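You operate a simulated robot arm through the tools that you are given. There is no shell and no other tool. Be economical: measure what you need, move in short steps, check, and stop when the job is done.

Carry out the task below with a simulated robot arm. There is one attempt and no reset: what you move stays moved.

TASK
Put the blue can from the top of the grey bench and the white can from the top of the grey bench in the dust tray.
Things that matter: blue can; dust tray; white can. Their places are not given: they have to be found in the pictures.

It is judged by the outcome, as a careful person would: the job done as asked, and still so three seconds after it is handed in. It fails if anything else is knocked over, pushed out of place, dropped, spilled or broken.

THE ROBOT
A 6-joint arm with a two-finger parallel gripper, fixed in place. Base frame: the origin is at the foot of the arm, x ahead of it, y to its left, z up; the work surface is at about z = 0. Lengths are in m, angles in degrees, forces in N, time in s.
With the tool pointing down near the work surface it reaches from about 0.18 to 0.46 m from the base axis. Its first joint turns from -70.0 to 70.0 degrees. Payload 1.9 kg.
Tool frame: the origin (TCP) lies between the finger pads and is the grasp point; the fingertips stand 0.023 m ahead of it; z points along the fingers, y is the line along which they close. The gripper opens to 0.094 m. The fingers are 0.038 m wide and 0.01 m thick; the gripper's body (0.054 by 0.096 m) begins 0.039 m behind the TCP.
Orientation is that of the tool frame in the base frame, as [roll, pitch, yaw] about the fixed x, y, z axes, in that order (R = Rz(yaw) Ry(pitch) Rx(roll)). With the fingers straight down and closing along the base's y, the tool's x points along the base's -x, its y along +y and its z along -z.

THE INTERFACE
- The arm moves only by the tool send_rows. Its argument "series" is a list of rows, each a list of 7 numbers: the turn, a rotation vector about the tool's x, y, z in degrees, then the shift along the tool's x, y, z in m, then the gripper command, from -1 (shut) to 1 (fully open), values between in proportion. In form: [[ax, ay, az, x, y, z, jaw], ...]. A call has 1 to 12 rows; each row shifts and turns the commanded pose from where the row before left it, along the tool's axes as they then stand. A row lasts 0.2 s, in which the tool goes at most 0.05 m and 8.6 degrees; a call with a longer step from one row to the next is refused whole, and so is a gripper value outside its range. A pose out of reach is approached as far as the arm can. The call stops where the force on the tool passes 40 N (or 10 N more than at its start, if that is more) or the arm is blocked; 0.2 s more then pass. The fingers move at their own pace (about 0.108 m/s each) and stop on an object; they squeeze with about 31 N. The grip force told is the motor's: it shows also when the fingers shut on nothing. Time passes only in rows, and 0.2 s behind the last, so rows that do not move let the fingers close. It gives the time, the measured TCP pose, the force on the tool (base axes), the opening and the grip force at its end, in the units of the frame above (readings bear some noise).
- Cameras (640 x 400 px; columns grow to the right, rows downward): "scene" is fixed at [0.0458, 0.3002, 0.4313]; the picture's right is [-0.94, -0.34, 0.00], its down [-0.19, 0.52, -0.83] and it looks along [0.28, -0.78, -0.55] (base axes); focal length 243 px, centre (320, 200). "wrist" rides on the gripper at [-0.039, 0, -0.044] in the tool frame; the picture's right is [0.00, -1.00, 0.00], its down [0.97, 0.00, -0.24] and it looks along [0.24, 0.00, 0.97] (tool axes); focal length 218 px, centre (320, 200).
- grab_frame(camera): a new picture of that camera. No time passes.
- measure_at(camera, pixels): for up to 12 pixels [column, row] of the newest picture of that camera ("zoom" is the newest enlarged one), the place [x, y, z] in the base frame of the surface seen there, good to about 0.002 m, but the place of the scene camera against the robot may be out by one fixed shift of up to 0.025 m in any direction. No time passes.
- enlarge(camera, box): a new picture of the part [left, top, right, bottom] of that camera's present view, enlarged. No time passes.
- sign_off(): hands the job in; it is judged then, once.

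Work in short steps. Measure before you move; look again where a grasp or a placing could have gone wrong, and mend it. You have 60 turns and 20 pictures in all, the two below and enlarged ones among them. Open the gripper and draw the arm clear of the work before you hand the job in, unless the task says otherwise; then end with one line.

The tools are called after ">>>" as name(argument=value, ...) on one line, values as JSON. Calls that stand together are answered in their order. send_rows: Moves the arm, as the interface text tells. Its arguments: {"type":"object","properties":{"series":{"type":"array","items":{"type":"array","items":{"type":"number"}}}},"required":["series"]} The other tools are called the same way: grab_frame (camera) takes a picture; measure_at (camera, pixels) gives the place of the surface under pixels of a picture; enlarge (camera, box) takes an enlarged picture of a part of a camera's view; sign_off () hands the job in.

At the start:

```text
time_s: 0.0
tcp_pos: [0.1623, -0.2284, 0.3113]
tcp_rot: [-179.9, 0.0, -180.0]
wrist_force: [0.6, -0.1, 0.6]
width: 0.0939
grip_force: 0.0
```

scene: 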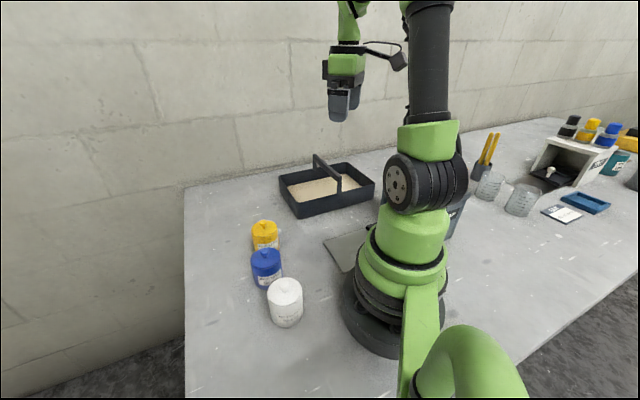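
wrist: 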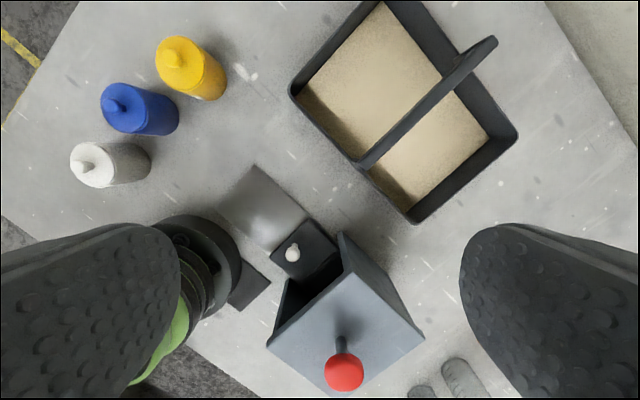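

I'll look at the right side of the scene and the tray more closely, since several objects there look similar.

>>> enlarge(camera="scene", box=[440, 100, 640, 225])

>>> measure_at(camera="wrist", pixels=[[112, 105], [140, 108], [88, 165], [112, 165], [175, 50], [350, 60], [430, 170], [290, 90], [415, 220], [515, 135], [425, 97], [485, 45]])

>>> measure_at(camera="scene", pixels=[[266, 252], [267, 275], [285, 282], [287, 310], [265, 225], [265, 240], [300, 214], [374, 183], [282, 177], [340, 167], [318, 160], [310, 190]])

```text
3.20 times, centred on (540, 162) of scene
```

zoom: 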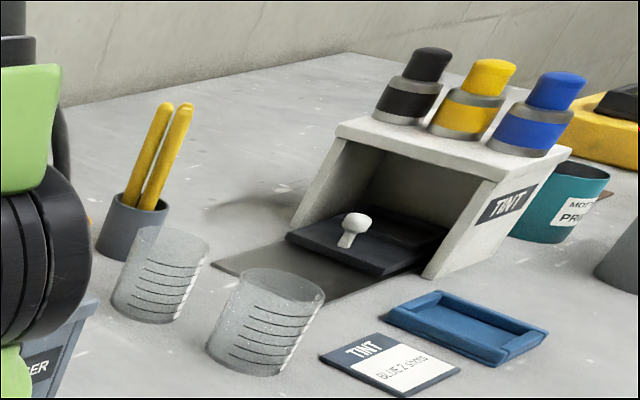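

```text
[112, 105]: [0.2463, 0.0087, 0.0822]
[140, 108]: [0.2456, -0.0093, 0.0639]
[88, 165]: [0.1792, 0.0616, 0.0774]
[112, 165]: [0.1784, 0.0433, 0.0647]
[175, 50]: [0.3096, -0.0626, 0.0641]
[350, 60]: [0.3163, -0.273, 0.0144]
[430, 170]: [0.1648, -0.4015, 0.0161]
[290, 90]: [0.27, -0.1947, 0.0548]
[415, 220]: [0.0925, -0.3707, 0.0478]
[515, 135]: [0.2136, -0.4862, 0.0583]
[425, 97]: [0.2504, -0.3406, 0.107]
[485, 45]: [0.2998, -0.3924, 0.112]
```

```text
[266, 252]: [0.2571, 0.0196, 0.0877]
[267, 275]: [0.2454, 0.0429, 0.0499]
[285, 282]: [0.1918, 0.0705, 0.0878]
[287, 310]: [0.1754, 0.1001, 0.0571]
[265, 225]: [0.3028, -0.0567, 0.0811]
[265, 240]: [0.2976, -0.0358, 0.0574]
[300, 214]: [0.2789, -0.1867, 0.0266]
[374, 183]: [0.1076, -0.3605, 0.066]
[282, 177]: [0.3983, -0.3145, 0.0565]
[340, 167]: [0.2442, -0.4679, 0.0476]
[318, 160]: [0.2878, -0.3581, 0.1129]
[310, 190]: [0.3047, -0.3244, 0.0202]
```

The cans by the arm stand on the bench top, and the sand-floored handled tray is the dust tray. It has two halves, centred near (0.285, -0.297) and (0.197, -0.384). I'll move above the cans to measure them.

>>> send_rows(series=[[0, 0, 0, -0.01, 0.035, 0, 1], [0, 0, 0, -0.01, 0.04, 0, 1], [0, 0, 0, -0.01, 0.04, 0, 1], [0, 0, 0, -0.01, 0.04, 0, 1], [0, 0, 0, -0.01, 0.04, 0, 1], [0, 0, 0, -0.005, 0.04, 0, 1], [0, 0, 0, 0, 0, 0, 1]])

>>> grab_frame(camera="wrist")

```text
time_s: 1.6
tcp_pos: [0.2165, 0.005, 0.312]
tcp_rot: [-179.9, -0.1, 180.0]
wrist_force: [-0.5, -0.4, 0.1]
width: 0.094
grip_force: 0.1
```

```text
16 pictures are left
```

wrist: 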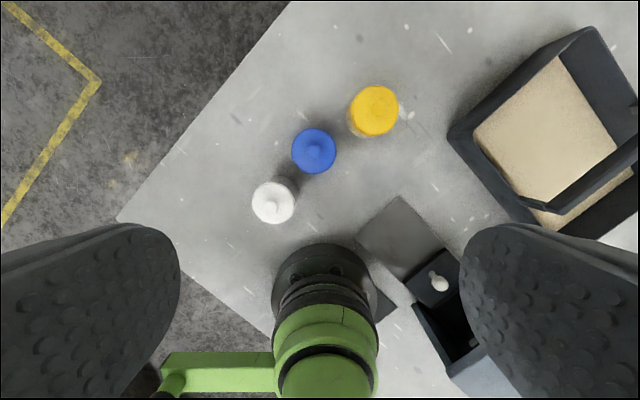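

All three cans are visible. I'll measure the rims and centres of the blue one at (314,151) and the white one at (273,203).

>>> measure_at(camera="wrist", pixels=[[314, 152], [295, 151], [333, 151], [314, 132], [314, 169], [273, 206], [255, 203], [291, 203], [273, 185], [273, 221], [352, 110], [366, 130]])

>>> enlarge(camera="wrist", box=[230, 70, 430, 195])

```text
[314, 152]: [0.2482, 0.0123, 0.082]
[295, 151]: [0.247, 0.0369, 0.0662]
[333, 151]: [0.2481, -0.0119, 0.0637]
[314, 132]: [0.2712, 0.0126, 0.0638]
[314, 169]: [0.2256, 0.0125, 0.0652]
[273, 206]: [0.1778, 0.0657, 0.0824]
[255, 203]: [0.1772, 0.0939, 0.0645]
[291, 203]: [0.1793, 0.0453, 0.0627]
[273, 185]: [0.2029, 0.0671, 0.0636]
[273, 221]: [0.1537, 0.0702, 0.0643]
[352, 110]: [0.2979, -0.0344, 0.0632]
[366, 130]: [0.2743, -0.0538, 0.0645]
```

```text
3.20 times, centred on (330, 132) of wrist
```

zoom: 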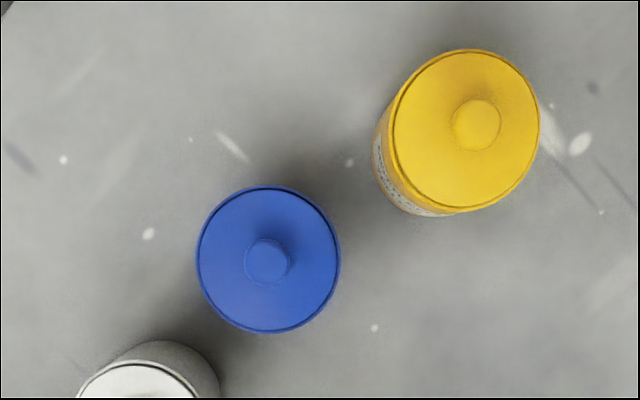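

Blue is centred at (0.2485, 0.0125) and white at (0.178, 0.069). Both are about 0.05 across, with the lid at z 0.065 and the knob at 0.082. I'll turn the jaws across the line of cans and move over blue.

>>> send_rows(series=[[0, 0, 8.1, 0, 0, 0, 1], [0, 0, 8.1, 0, 0, 0, 1], [0, 0, 8.1, 0, 0, 0, 1], [0, 0, 8.1, 0, 0, 0, 1], [0, 0, 8.1, 0, 0, 0, 1], [0, 0, 8.1, 0, 0, 0, 1], [0, 0, 0, -0.0155, 0.029, 0.03, 1], [0, 0, 0, 0, 0, 0.05, 1], [0, 0, 0, 0, 0, 0.05, 1], [0, 0, 0, 0, 0, 0, 1]])

>>> grab_frame(camera="wrist")

```text
time_s: 3.8
tcp_pos: [0.2492, 0.0111, 0.1778]
tcp_rot: [-179.9, 0.0, 131.2]
wrist_force: [0.3, 0.0, -0.4]
width: 0.0942
grip_force: 0.2
```

```text
14 pictures are left
```

wrist: 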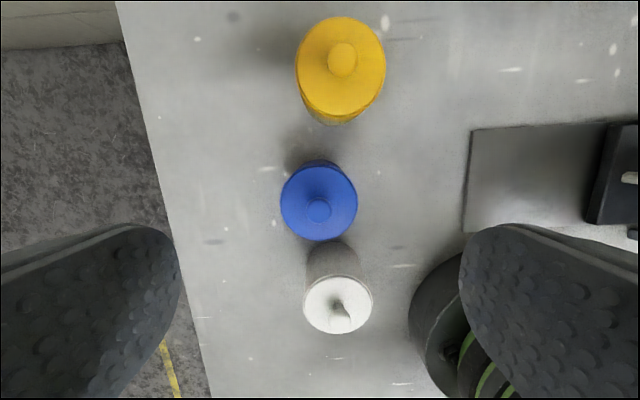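

Blue is centred between the fingers at (319,202) and both neighbours are off the closing line. I'll descend to z 0.05 and close.

>>> send_rows(series=[[0, 0, 0, 0, 0, 0.04, 1], [0, 0, 0, 0, 0, 0.04, 1], [0, 0, 0, 0, 0, 0.03, 1], [0, 0, 0, 0, 0, 0.018, 1], [0, 0, 0, 0, 0, 0, 1], [0, 0, 0, 0, 0, 0, -1], [0, 0, 0, 0, 0, 0, -1], [0, 0, 0, 0, 0, 0, -1], [0, 0, 0, 0, 0, 0, -1]])

```text
time_s: 5.8
tcp_pos: [0.2521, 0.0135, 0.0529]
tcp_rot: [-179.9, 0.0, 131.3]
wrist_force: [-0.2, 1.2, -0.5]
width: 0.0594
grip_force: 31.0
```

The fingers stopped at 0.059 with 31 N, so blue is held. I'll lift straight up.

>>> send_rows(series=[[0, 0, 0, 0, 0, -0.02, -1], [0, 0, 0, 0, 0, -0.04, -1], [0, 0, 0, 0, 0, -0.05, -1], [0, 0, 0, 0, 0, -0.05, -1], [0, 0, 0, 0, 0, -0.03, -1], [0, 0, 0, 0, 0, 0, -1]])

>>> grab_frame(camera="wrist")

```text
time_s: 7.2
tcp_pos: [0.2487, 0.0136, 0.242]
tcp_rot: [-179.9, 0.1, 131.3]
wrist_force: [-0.2, 0.0, -1.4]
width: 0.0595
grip_force: 31.2
```

```text
13 pictures are left
```

wrist: 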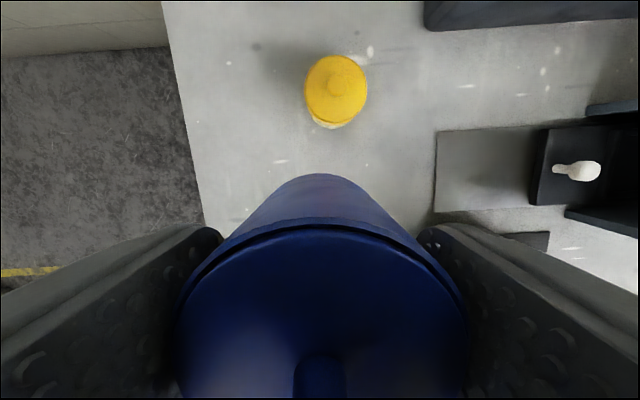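

The can hangs clear and level. I'll carry it high over the near half of the tray, about (0.2845, -0.298), and then rotate so the jaws lie along the handle.

>>> send_rows(series=[[0, 0, 0, -0.0322, -0.02235, 0, -1], [0, 0, 0, -0.0322, -0.02235, 0, -1], [0, 0, 0, -0.0322, -0.02235, 0, -1], [0, 0, 0, -0.0322, -0.02235, 0, -1], [0, 0, 0, -0.0322, -0.02235, 0, -1], [0, 0, 0, -0.0322, -0.02235, 0, -1], [0, 0, 0, -0.0322, -0.02235, 0, -1], [0, 0, 0, -0.0322, -0.02235, 0, -1], [0, 0, 0, 0, 0, 0, -1]])

>>> send_rows(series=[[0, 0, 7.76, 0, 0, 0, -1], [0, 0, 7.76, 0, 0, 0, -1], [0, 0, 7.76, 0, 0, 0, -1], [0, 0, 7.76, 0, 0, 0, -1], [0, 0, 7.76, 0, 0, 0, -1], [0, 0, 7.76, 0, 0, 0, -1], [0, 0, 7.76, 0, 0, 0, -1], [0, 0, 7.76, 0, 0, 0, -1], [0, 0, 7.76, 0, 0, 0, -1], [0, 0, 7.76, 0, 0, 0, -1], [0, 0, 7.76, 0, 0, 0, -1], [0, 0, 0, 0, 0, 0, -1]])

>>> grab_frame(camera="wrist")

>>> grab_frame(camera="scene")

```text
time_s: 9.2
tcp_pos: [0.2842, -0.3008, 0.2433]
tcp_rot: [-179.9, -0.1, 131.3]
wrist_force: [-0.5, -0.6, -2.0]
width: 0.0593
grip_force: 30.9
```

```text
time_s: 11.8
tcp_pos: [0.2866, -0.2985, 0.2434]
tcp_rot: [180.0, 0.1, 45.8]
wrist_force: [-0.1, -0.4, -1.7]
width: 0.0592
grip_force: 30.8
```

```text
12 pictures are left
```

wrist: 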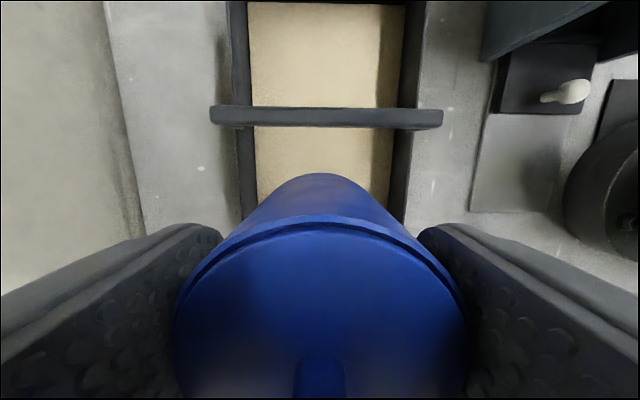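

```text
11 pictures are left
```

scene: 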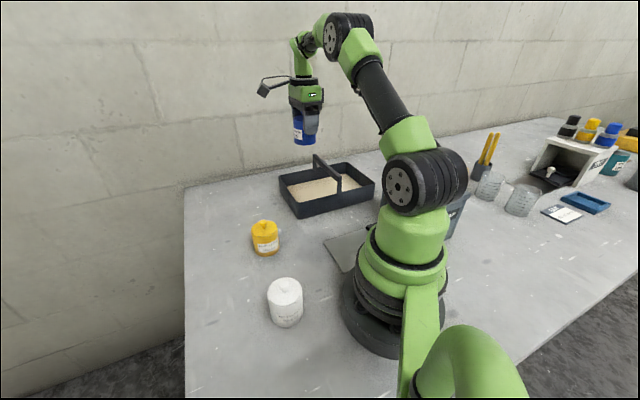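

The view is square to the tray, with the handle at row 117. I'll measure the inner walls and handle to confirm the centring.

>>> measure_at(camera="wrist", pixels=[[258, 165], [386, 165], [243, 165], [400, 165], [325, 113], [325, 122], [325, 150], [260, 120], [398, 120], [325, 30], [247, 40], [412, 40]])

```text
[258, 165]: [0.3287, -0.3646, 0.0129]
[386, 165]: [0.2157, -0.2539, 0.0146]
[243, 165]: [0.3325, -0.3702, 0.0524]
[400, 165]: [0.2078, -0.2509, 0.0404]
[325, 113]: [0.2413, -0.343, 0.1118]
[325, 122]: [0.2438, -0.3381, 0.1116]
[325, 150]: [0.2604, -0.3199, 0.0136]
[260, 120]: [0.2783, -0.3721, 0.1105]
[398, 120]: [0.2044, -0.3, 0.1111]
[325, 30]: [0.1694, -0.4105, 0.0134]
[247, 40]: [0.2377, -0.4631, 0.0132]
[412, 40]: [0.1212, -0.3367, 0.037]
```

Centring is good: the floor is at z 0.0135 and the handle is 0.06 away. I'll lower to just above the floor.

>>> send_rows(series=[[0, 0, 0, 0, 0, 0.04, -1], [0, 0, 0, 0, 0, 0.04, -1], [0, 0, 0, 0, 0, 0.04, -1], [0, 0, 0, 0, 0, 0.03, -1], [0, 0, 0, 0, 0, 0.015, -1], [0, 0, 0, 0, 0, 0.007, -1], [0, 0, 0, 0, 0, 0, -1]])

```text
time_s: 13.4
tcp_pos: [0.2876, -0.2983, 0.0683]
tcp_rot: [179.9, 0.1, 45.9]
wrist_force: [0.5, 0.5, -1.9]
width: 0.0594
grip_force: 30.8
```

The force is still only the can's weight, so I'll ease down in small steps.

>>> send_rows(series=[[0, 0, 0, 0, 0, 0.0015, -1], [0, 0, 0, 0, 0, 0.0015, -1], [0, 0, 0, 0, 0, 0, -1]])

```text
time_s: 14.2
tcp_pos: [0.2881, -0.2993, 0.0663]
tcp_rot: [-179.9, 0.1, 45.9]
wrist_force: [0.5, 0.2, -1.8]
width: 0.0593
grip_force: 31.2
```

>>> send_rows(series=[[0, 0, 0, 0, 0, 0.0015, -1], [0, 0, 0, 0, 0, 0.0015, -1], [0, 0, 0, 0, 0, 0, -1]])

```text
time_s: 15.0
tcp_pos: [0.2868, -0.3002, 0.0643]
tcp_rot: [180.0, 0.1, 45.8]
wrist_force: [-0.8, -0.8, -1.4]
width: 0.0594
grip_force: 31.6
```

There is no contact yet, so I'll continue with small steps.

>>> send_rows(series=[[0, 0, 0, 0, 0, 0.0015, -1], [0, 0, 0, 0, 0, 0.0015, -1], [0, 0, 0, 0, 0, 0, -1]])

```text
time_s: 15.8
tcp_pos: [0.2859, -0.2984, 0.0611]
tcp_rot: [180.0, 0.1, 45.9]
wrist_force: [-0.4, -0.6, -1.2]
width: 0.0594
grip_force: 31.0
```

The computed bottom is now at the floor level, so I'll look before going further.

>>> enlarge(camera="scene", box=[260, 120, 400, 220])

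```text
4.00 times, centred on (330, 170) of scene
```

zoom: 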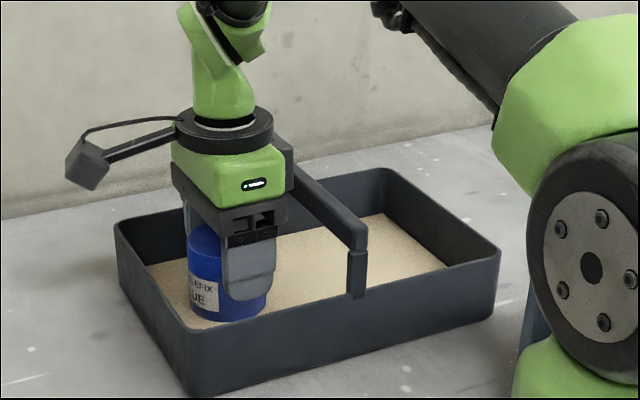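

The can is at or just above the sand; one more small step.

>>> send_rows(series=[[0, 0, 0, 0, 0, 0.0015, -1], [0, 0, 0, 0, 0, 0.0015, -1], [0, 0, 0, 0, 0, 0, -1]])

```text
time_s: 16.6
tcp_pos: [0.2872, -0.2972, 0.0595]
tcp_rot: [-180.0, 0.1, 45.9]
wrist_force: [-1.3, 0.3, -1.7]
width: 0.0592
grip_force: 31.0
```

I'll check the heights of the can bottom, the sand and the bench in the latest zoom, which is about 2 mm old.

>>> measure_at(camera="zoom", pixels=[[212, 312], [212, 318], [205, 317], [195, 318], [290, 280], [400, 260], [60, 340], [540, 310], [230, 319], [222, 323]])

```text
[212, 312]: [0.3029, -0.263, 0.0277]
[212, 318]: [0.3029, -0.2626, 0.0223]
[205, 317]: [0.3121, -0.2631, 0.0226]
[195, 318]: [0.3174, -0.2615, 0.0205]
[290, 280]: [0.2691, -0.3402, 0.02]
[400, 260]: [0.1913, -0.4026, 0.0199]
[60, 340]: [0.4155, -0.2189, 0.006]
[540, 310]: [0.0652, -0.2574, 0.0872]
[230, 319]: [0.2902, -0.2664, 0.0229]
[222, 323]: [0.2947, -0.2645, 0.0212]
```

The sand reads 0.020 and the can bottom about 0.021 in the scene frame, so it is practically touching. I'll take one tiny step, release and rise.

>>> send_rows(series=[[0, 0, 0, 0, 0, 0.001, -1], [0, 0, 0, 0, 0, 0, -1], [0, 0, 0, 0, 0, 0, 0.4], [0, 0, 0, 0, 0, 0, 0.8], [0, 0, 0, 0, 0, 0, 0.8], [0, 0, 0, 0, 0, 0, 0.8]])

>>> send_rows(series=[[0, 0, 0, 0, 0, -0.02, 0.8], [0, 0, 0, 0, 0, -0.04, 0.8], [0, 0, 0, 0, 0, -0.05, 0.8], [0, 0, 0, 0, 0, -0.05, 0.8], [0, 0, 0, 0, 0, -0.03, 1], [0, 0, 0, 0, 0, 0, 1]])

>>> grab_frame(camera="wrist")

```text
time_s: 18.0
tcp_pos: [0.2862, -0.2979, 0.0583]
tcp_rot: [179.9, 0.1, 45.9]
wrist_force: [-0.7, 0.2, -0.1]
width: 0.0846
grip_force: 0.0
```

```text
time_s: 19.4
tcp_pos: [0.2863, -0.2984, 0.248]
tcp_rot: [179.9, 0.2, 46.0]
wrist_force: [0.0, 0.0, 0.0]
width: 0.0941
grip_force: 0.3
```

```text
9 pictures are left
```

wrist: 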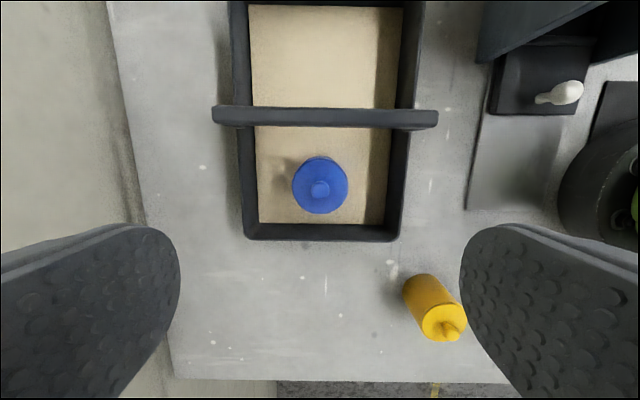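

Blue stands upright in the near half. I'll rotate back and move above the white can at (0.178, 0.069).

>>> send_rows(series=[[0, 0, -7.76, 0, 0, 0, 1], [0, 0, -7.76, 0, 0, 0, 1], [0, 0, -7.76, 0, 0, 0, 1], [0, 0, -7.76, 0, 0, 0, 1], [0, 0, -7.76, 0, 0, 0, 1], [0, 0, -7.76, 0, 0, 0, 1], [0, 0, -7.76, 0, 0, 0, 1], [0, 0, -7.76, 0, 0, 0, 1], [0, 0, -7.76, 0, 0, 0, 1], [0, 0, -7.76, 0, 0, 0, 1], [0, 0, -7.76, 0, 0, 0, 1], [0, 0, 0, 0, 0, 0, 1]])

>>> send_rows(series=[[0, 0, 0, 0.0386, 0.0179, 0, 1], [0, 0, 0, 0.0386, 0.0179, 0, 1], [0, 0, 0, 0.0386, 0.0179, 0, 1], [0, 0, 0, 0.0386, 0.0179, 0, 1], [0, 0, 0, 0.0386, 0.0179, 0, 1], [0, 0, 0, 0.0386, 0.0179, 0, 1], [0, 0, 0, 0.0386, 0.0179, 0, 1], [0, 0, 0, 0.0386, 0.0179, 0, 1], [0, 0, 0, 0.0386, 0.0179, 0, 1], [0, 0, 0, 0, 0, 0, 1]])

>>> grab_frame(camera="wrist")

```text
time_s: 22.0
tcp_pos: [0.2862, -0.2975, 0.2478]
tcp_rot: [-179.9, 0.1, 131.4]
wrist_force: [-0.2, -0.2, -0.6]
width: 0.0939
grip_force: 0.1
```

```text
time_s: 24.2
tcp_pos: [0.1773, 0.067, 0.2513]
tcp_rot: [180.0, -0.1, 131.3]
wrist_force: [0.0, 0.0, -0.5]
width: 0.0942
grip_force: 0.0
```

```text
8 pictures are left
```

wrist: 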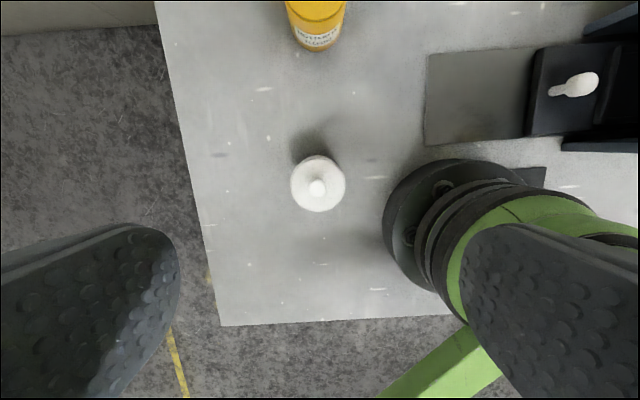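

White is centred at (318,184), but the base flange is near the right finger. I'll measure the clearance.

>>> measure_at(camera="wrist", pixels=[[387, 215], [395, 200], [384, 240], [420, 215], [440, 215], [460, 215], [292, 184], [345, 184], [318, 158], [318, 211], [318, 186], [410, 180]])

```text
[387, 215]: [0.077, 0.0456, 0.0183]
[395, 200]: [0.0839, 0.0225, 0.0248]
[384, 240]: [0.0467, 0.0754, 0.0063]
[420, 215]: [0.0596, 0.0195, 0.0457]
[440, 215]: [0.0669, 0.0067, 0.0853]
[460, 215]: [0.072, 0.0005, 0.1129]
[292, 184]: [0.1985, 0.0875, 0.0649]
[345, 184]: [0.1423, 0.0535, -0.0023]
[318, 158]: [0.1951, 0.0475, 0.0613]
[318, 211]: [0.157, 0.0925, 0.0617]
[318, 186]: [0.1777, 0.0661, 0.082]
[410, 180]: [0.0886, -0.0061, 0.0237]
```

The base edge is about 0.09 m out and the inner finger stays beyond 0.135 m, so it is clear. I'll descend to z 0.05 and check before closing.

>>> send_rows(series=[[0, 0, 0, 0, 0, 0.045, 1], [0, 0, 0, 0, 0, 0.045, 1], [0, 0, 0, 0, 0, 0.04, 1], [0, 0, 0, 0, 0, 0.035, 1], [0, 0, 0, 0, 0, 0.025, 1], [0, 0, 0, 0, 0, 0.011, 1], [0, 0, 0, 0, 0, 0, 1]])

```text
time_s: 25.8
tcp_pos: [0.1791, 0.0695, 0.0456]
tcp_rot: [-179.9, 0.2, 131.2]
wrist_force: [0.1, -0.5, -0.3]
width: 0.094
grip_force: 0.1
```

I'm in place at z 0.046. I'll rise 3 mm to clear the knob, close and lift.

>>> send_rows(series=[[0, 0, 0, 0, 0, -0.003, 1], [0, 0, 0, 0, 0, 0, -1], [0, 0, 0, 0, 0, 0, -1], [0, 0, 0, 0, 0, 0, -1], [0, 0, 0, 0, 0, 0, -1]])

>>> send_rows(series=[[0, 0, 0, 0, 0, -0.02, -1], [0, 0, 0, 0, 0, -0.04, -1], [0, 0, 0, 0, 0, -0.05, -1], [0, 0, 0, 0, 0, -0.05, -1], [0, 0, 0, 0, 0, -0.04, -1], [0, 0, 0, 0, 0, 0, -1]])

>>> grab_frame(camera="wrist")

```text
time_s: 27.0
tcp_pos: [0.1788, 0.0697, 0.0523]
tcp_rot: [-179.9, 0.1, 131.3]
wrist_force: [-1.9, -0.6, 5.6]
width: 0.0595
grip_force: 31.3
```

```text
time_s: 28.4
tcp_pos: [0.1793, 0.0714, 0.249]
tcp_rot: [-179.9, 0.0, 131.4]
wrist_force: [0.1, 0.6, -1.4]
width: 0.0596
grip_force: 31.0
```

```text
7 pictures are left
```

wrist: 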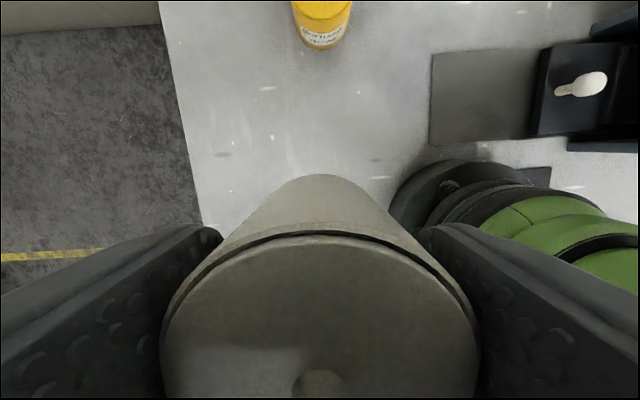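

White is held. Before carrying it over the far half, I'll check how far away the back wall and the hopper are.

>>> measure_at(camera="scene", pixels=[[240, 160], [340, 130], [460, 205], [455, 230], [200, 100], [380, 110]])

>>> send_rows(series=[[0, 0, 0, -0.03766, -0.0158, 0, -1], [0, 0, 0, -0.03766, -0.0158, 0, -1], [0, 0, 0, -0.03766, -0.0158, 0, -1], [0, 0, 0, -0.03766, -0.0158, 0, -1], [0, 0, 0, -0.03766, -0.0158, 0, -1], [0, 0, 0, -0.03766, -0.0158, 0, -1], [0, 0, 0, -0.03766, -0.0158, 0, -1], [0, 0, 0, 0, 0, 0, -1]])

```text
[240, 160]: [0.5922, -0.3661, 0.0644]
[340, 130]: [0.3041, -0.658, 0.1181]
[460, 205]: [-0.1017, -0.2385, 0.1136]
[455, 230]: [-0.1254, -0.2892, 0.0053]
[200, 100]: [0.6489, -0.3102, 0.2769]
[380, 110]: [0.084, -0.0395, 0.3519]
```

```text
time_s: 30.2
tcp_pos: [0.2699, -0.2008, 0.2492]
tcp_rot: [-179.9, 0.0, 131.4]
wrist_force: [0.2, -0.5, -1.9]
width: 0.0593
grip_force: 31.0
```

The wall is about 0.27 m from the far half, so there is plenty of room. I'll continue over the far half and rotate.

>>> send_rows(series=[[0, 0, 0, -0.0179, -0.0349, 0, -1], [0, 0, 0, -0.0179, -0.0349, 0, -1], [0, 0, 0, -0.0179, -0.0349, 0, -1], [0, 0, 0, -0.0179, -0.0349, 0, -1], [0, 0, 0, -0.0179, -0.0349, 0, -1], [0, 0, 0, 0, 0, 0, -1]])

>>> send_rows(series=[[0, 0, 7.76, 0, 0, 0, -1], [0, 0, 7.76, 0, 0, 0, -1], [0, 0, 7.76, 0, 0, 0, -1], [0, 0, 7.76, 0, 0, 0, -1], [0, 0, 7.76, 0, 0, 0, -1], [0, 0, 7.76, 0, 0, 0, -1], [0, 0, 7.76, 0, 0, 0, -1], [0, 0, 7.76, 0, 0, 0, -1], [0, 0, 7.76, 0, 0, 0, -1], [0, 0, 7.76, 0, 0, 0, -1], [0, 0, 7.76, 0, 0, 0, -1], [0, 0, 0, 0, 0, 0, -1]])

>>> grab_frame(camera="wrist")

```text
time_s: 31.6
tcp_pos: [0.1975, -0.3853, 0.2486]
tcp_rot: [-180.0, 0.1, 131.4]
wrist_force: [-0.3, -0.4, -2.6]
width: 0.0594
grip_force: 30.8
```

```text
time_s: 34.2
tcp_pos: [0.1977, -0.3842, 0.2507]
tcp_rot: [179.9, 0.1, 45.8]
wrist_force: [0.9, 0.7, -1.5]
width: 0.0593
grip_force: 31.6
```

```text
6 pictures are left
```

wrist: 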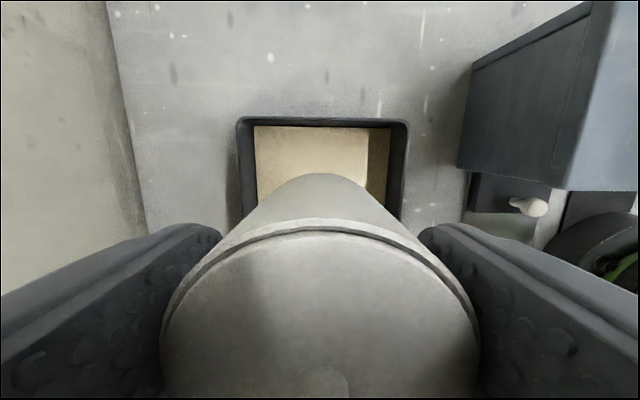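

The view is aligned. I'll check the end wall and the hopper's nearest corner.

>>> measure_at(camera="wrist", pixels=[[320, 128], [320, 120], [320, 150], [257, 180], [386, 180], [462, 160], [475, 75], [570, 185], [590, 20]])

```text
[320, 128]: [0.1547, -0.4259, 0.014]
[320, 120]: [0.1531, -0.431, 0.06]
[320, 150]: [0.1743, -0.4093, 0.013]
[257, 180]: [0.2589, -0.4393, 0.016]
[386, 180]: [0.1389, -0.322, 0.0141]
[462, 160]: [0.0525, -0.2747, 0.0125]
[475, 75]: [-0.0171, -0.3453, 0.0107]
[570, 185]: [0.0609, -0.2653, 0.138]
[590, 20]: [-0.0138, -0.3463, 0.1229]
```

The end wall is 0.06 away and the hopper is well clear. I'll lower to about z 0.065, then ease down.

>>> send_rows(series=[[0, 0, 0, 0, 0, 0.045, -1], [0, 0, 0, 0, 0, 0.045, -1], [0, 0, 0, 0, 0, 0.04, -1], [0, 0, 0, 0, 0, 0.03, -1], [0, 0, 0, 0, 0, 0.015, -1], [0, 0, 0, 0, 0, 0.01, -1], [0, 0, 0, 0, 0, 0, -1]])

>>> send_rows(series=[[0, 0, 0, 0, 0, 0.0015, -1], [0, 0, 0, 0, 0, 0.0015, -1], [0, 0, 0, 0, 0, 0, -1]])

>>> enlarge(camera="scene", box=[270, 120, 410, 220])

```text
time_s: 35.8
tcp_pos: [0.1963, -0.3875, 0.0646]
tcp_rot: [-179.9, 0.1, 45.8]
wrist_force: [-0.4, 0.1, -1.8]
width: 0.0594
grip_force: 31.0
```

```text
time_s: 36.6
tcp_pos: [0.1949, -0.386, 0.0637]
tcp_rot: [180.0, 0.1, 45.9]
wrist_force: [0.4, 0.2, -2.2]
width: 0.0594
grip_force: 30.9
```

```text
4.00 times, centred on (340, 170) of scene
```

zoom: 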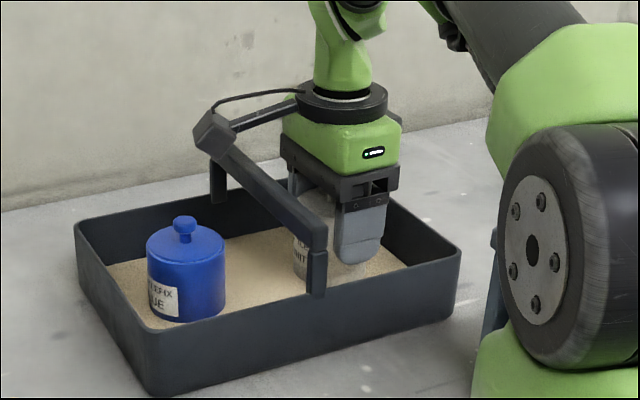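

A dark arm runs from the gripper flange and seems to overlap the handle near (212,130). I'll check the heights for clearance.

>>> measure_at(camera="zoom", pixels=[[212, 125], [212, 145], [260, 117], [200, 135], [245, 175], [320, 240], [300, 272], [305, 275], [370, 270], [225, 180]])

```text
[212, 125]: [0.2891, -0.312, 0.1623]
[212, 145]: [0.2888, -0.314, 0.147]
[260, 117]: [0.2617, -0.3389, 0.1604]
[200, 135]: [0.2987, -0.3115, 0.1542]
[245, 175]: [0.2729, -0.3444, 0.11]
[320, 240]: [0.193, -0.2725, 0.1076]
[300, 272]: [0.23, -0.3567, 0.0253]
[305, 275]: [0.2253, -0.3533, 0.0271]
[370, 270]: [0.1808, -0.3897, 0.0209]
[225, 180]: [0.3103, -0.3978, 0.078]
```

The arm's head bottom is at about z 0.14, above both the handle (0.11) and blue's knob (0.10), so it clears. I'll lower the last few millimetres.

>>> send_rows(series=[[0, 0, 0, 0, 0, 0.0015, -1], [0, 0, 0, 0, 0, 0.001, -1], [0, 0, 0, 0, 0, 0, -1]])

>>> send_rows(series=[[0, 0, 0, 0, 0, 0.001, -1], [0, 0, 0, 0, 0, 0.001, -1], [0, 0, 0, 0, 0, 0, -1]])

```text
time_s: 37.4
tcp_pos: [0.1962, -0.3851, 0.0592]
tcp_rot: [180.0, 0.0, 45.9]
wrist_force: [0.1, -0.4, -2.2]
width: 0.0594
grip_force: 31.0
```

```text
time_s: 38.2
tcp_pos: [0.1977, -0.3849, 0.0585]
tcp_rot: [180.0, 0.1, 45.9]
wrist_force: [0.0, -0.5, -2.1]
width: 0.0595
grip_force: 30.4
```

This is the same height at which blue was released. I'll go down 1.5 mm more, open and rise.

>>> send_rows(series=[[0, 0, 0, 0, 0, 0.0015, -1], [0, 0, 0, 0, 0, 0, -1], [0, 0, 0, 0, 0, 0, 0.4], [0, 0, 0, 0, 0, 0, 0.8], [0, 0, 0, 0, 0, 0, 0.8], [0, 0, 0, 0, 0, 0, 0.8]])

>>> send_rows(series=[[0, 0, 0, 0, 0, -0.02, 0.8], [0, 0, 0, 0, 0, -0.04, 0.8], [0, 0, 0, 0, 0, -0.05, 0.8], [0, 0, 0, 0, 0, -0.05, 0.8], [0, 0, 0, 0, 0, -0.04, 0.8], [0, 0, 0, 0.03, 0, 0, 1], [0, 0, 0, 0.04, 0, 0, 1], [0, 0, 0, 0.04, 0, 0, 1], [0, 0, 0, 0.04, 0, 0, 1], [0, 0, 0, 0, 0, 0, 1]])

>>> grab_frame(camera="wrist")

>>> grab_frame(camera="scene")

```text
time_s: 39.6
tcp_pos: [0.1954, -0.3851, 0.0556]
tcp_rot: [180.0, 0.1, 45.9]
wrist_force: [-0.1, -0.6, -0.6]
width: 0.0847
grip_force: 0.0
```

```text
time_s: 41.8
tcp_pos: [0.3025, -0.275, 0.2548]
tcp_rot: [179.9, 0.1, 46.0]
wrist_force: [-1.1, 0.7, 0.6]
width: 0.094
grip_force: 0.0
```

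```text
4 pictures are left
```

wrist: 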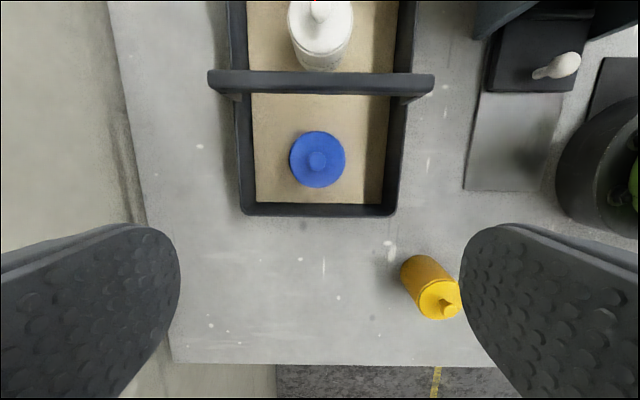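

```text
3 pictures are left
```

scene: 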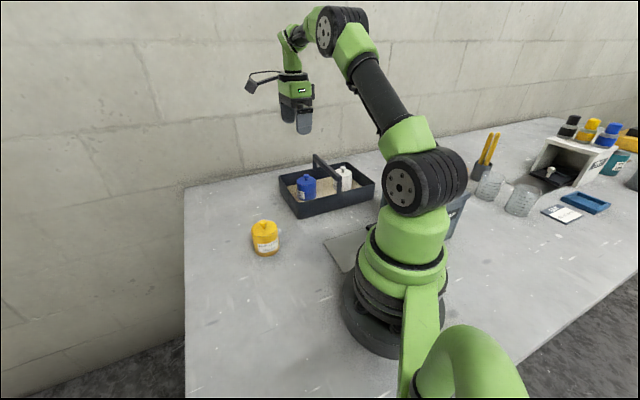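

Both cans stand upright in the dust tray, the yellow can is undisturbed, and the gripper is open and clear.

>>> sign_off()

```text
The job is handed in.
```

The blue can and the white can are both standing upright in the dust tray, one on each side of the handle. Nothing else was moved.
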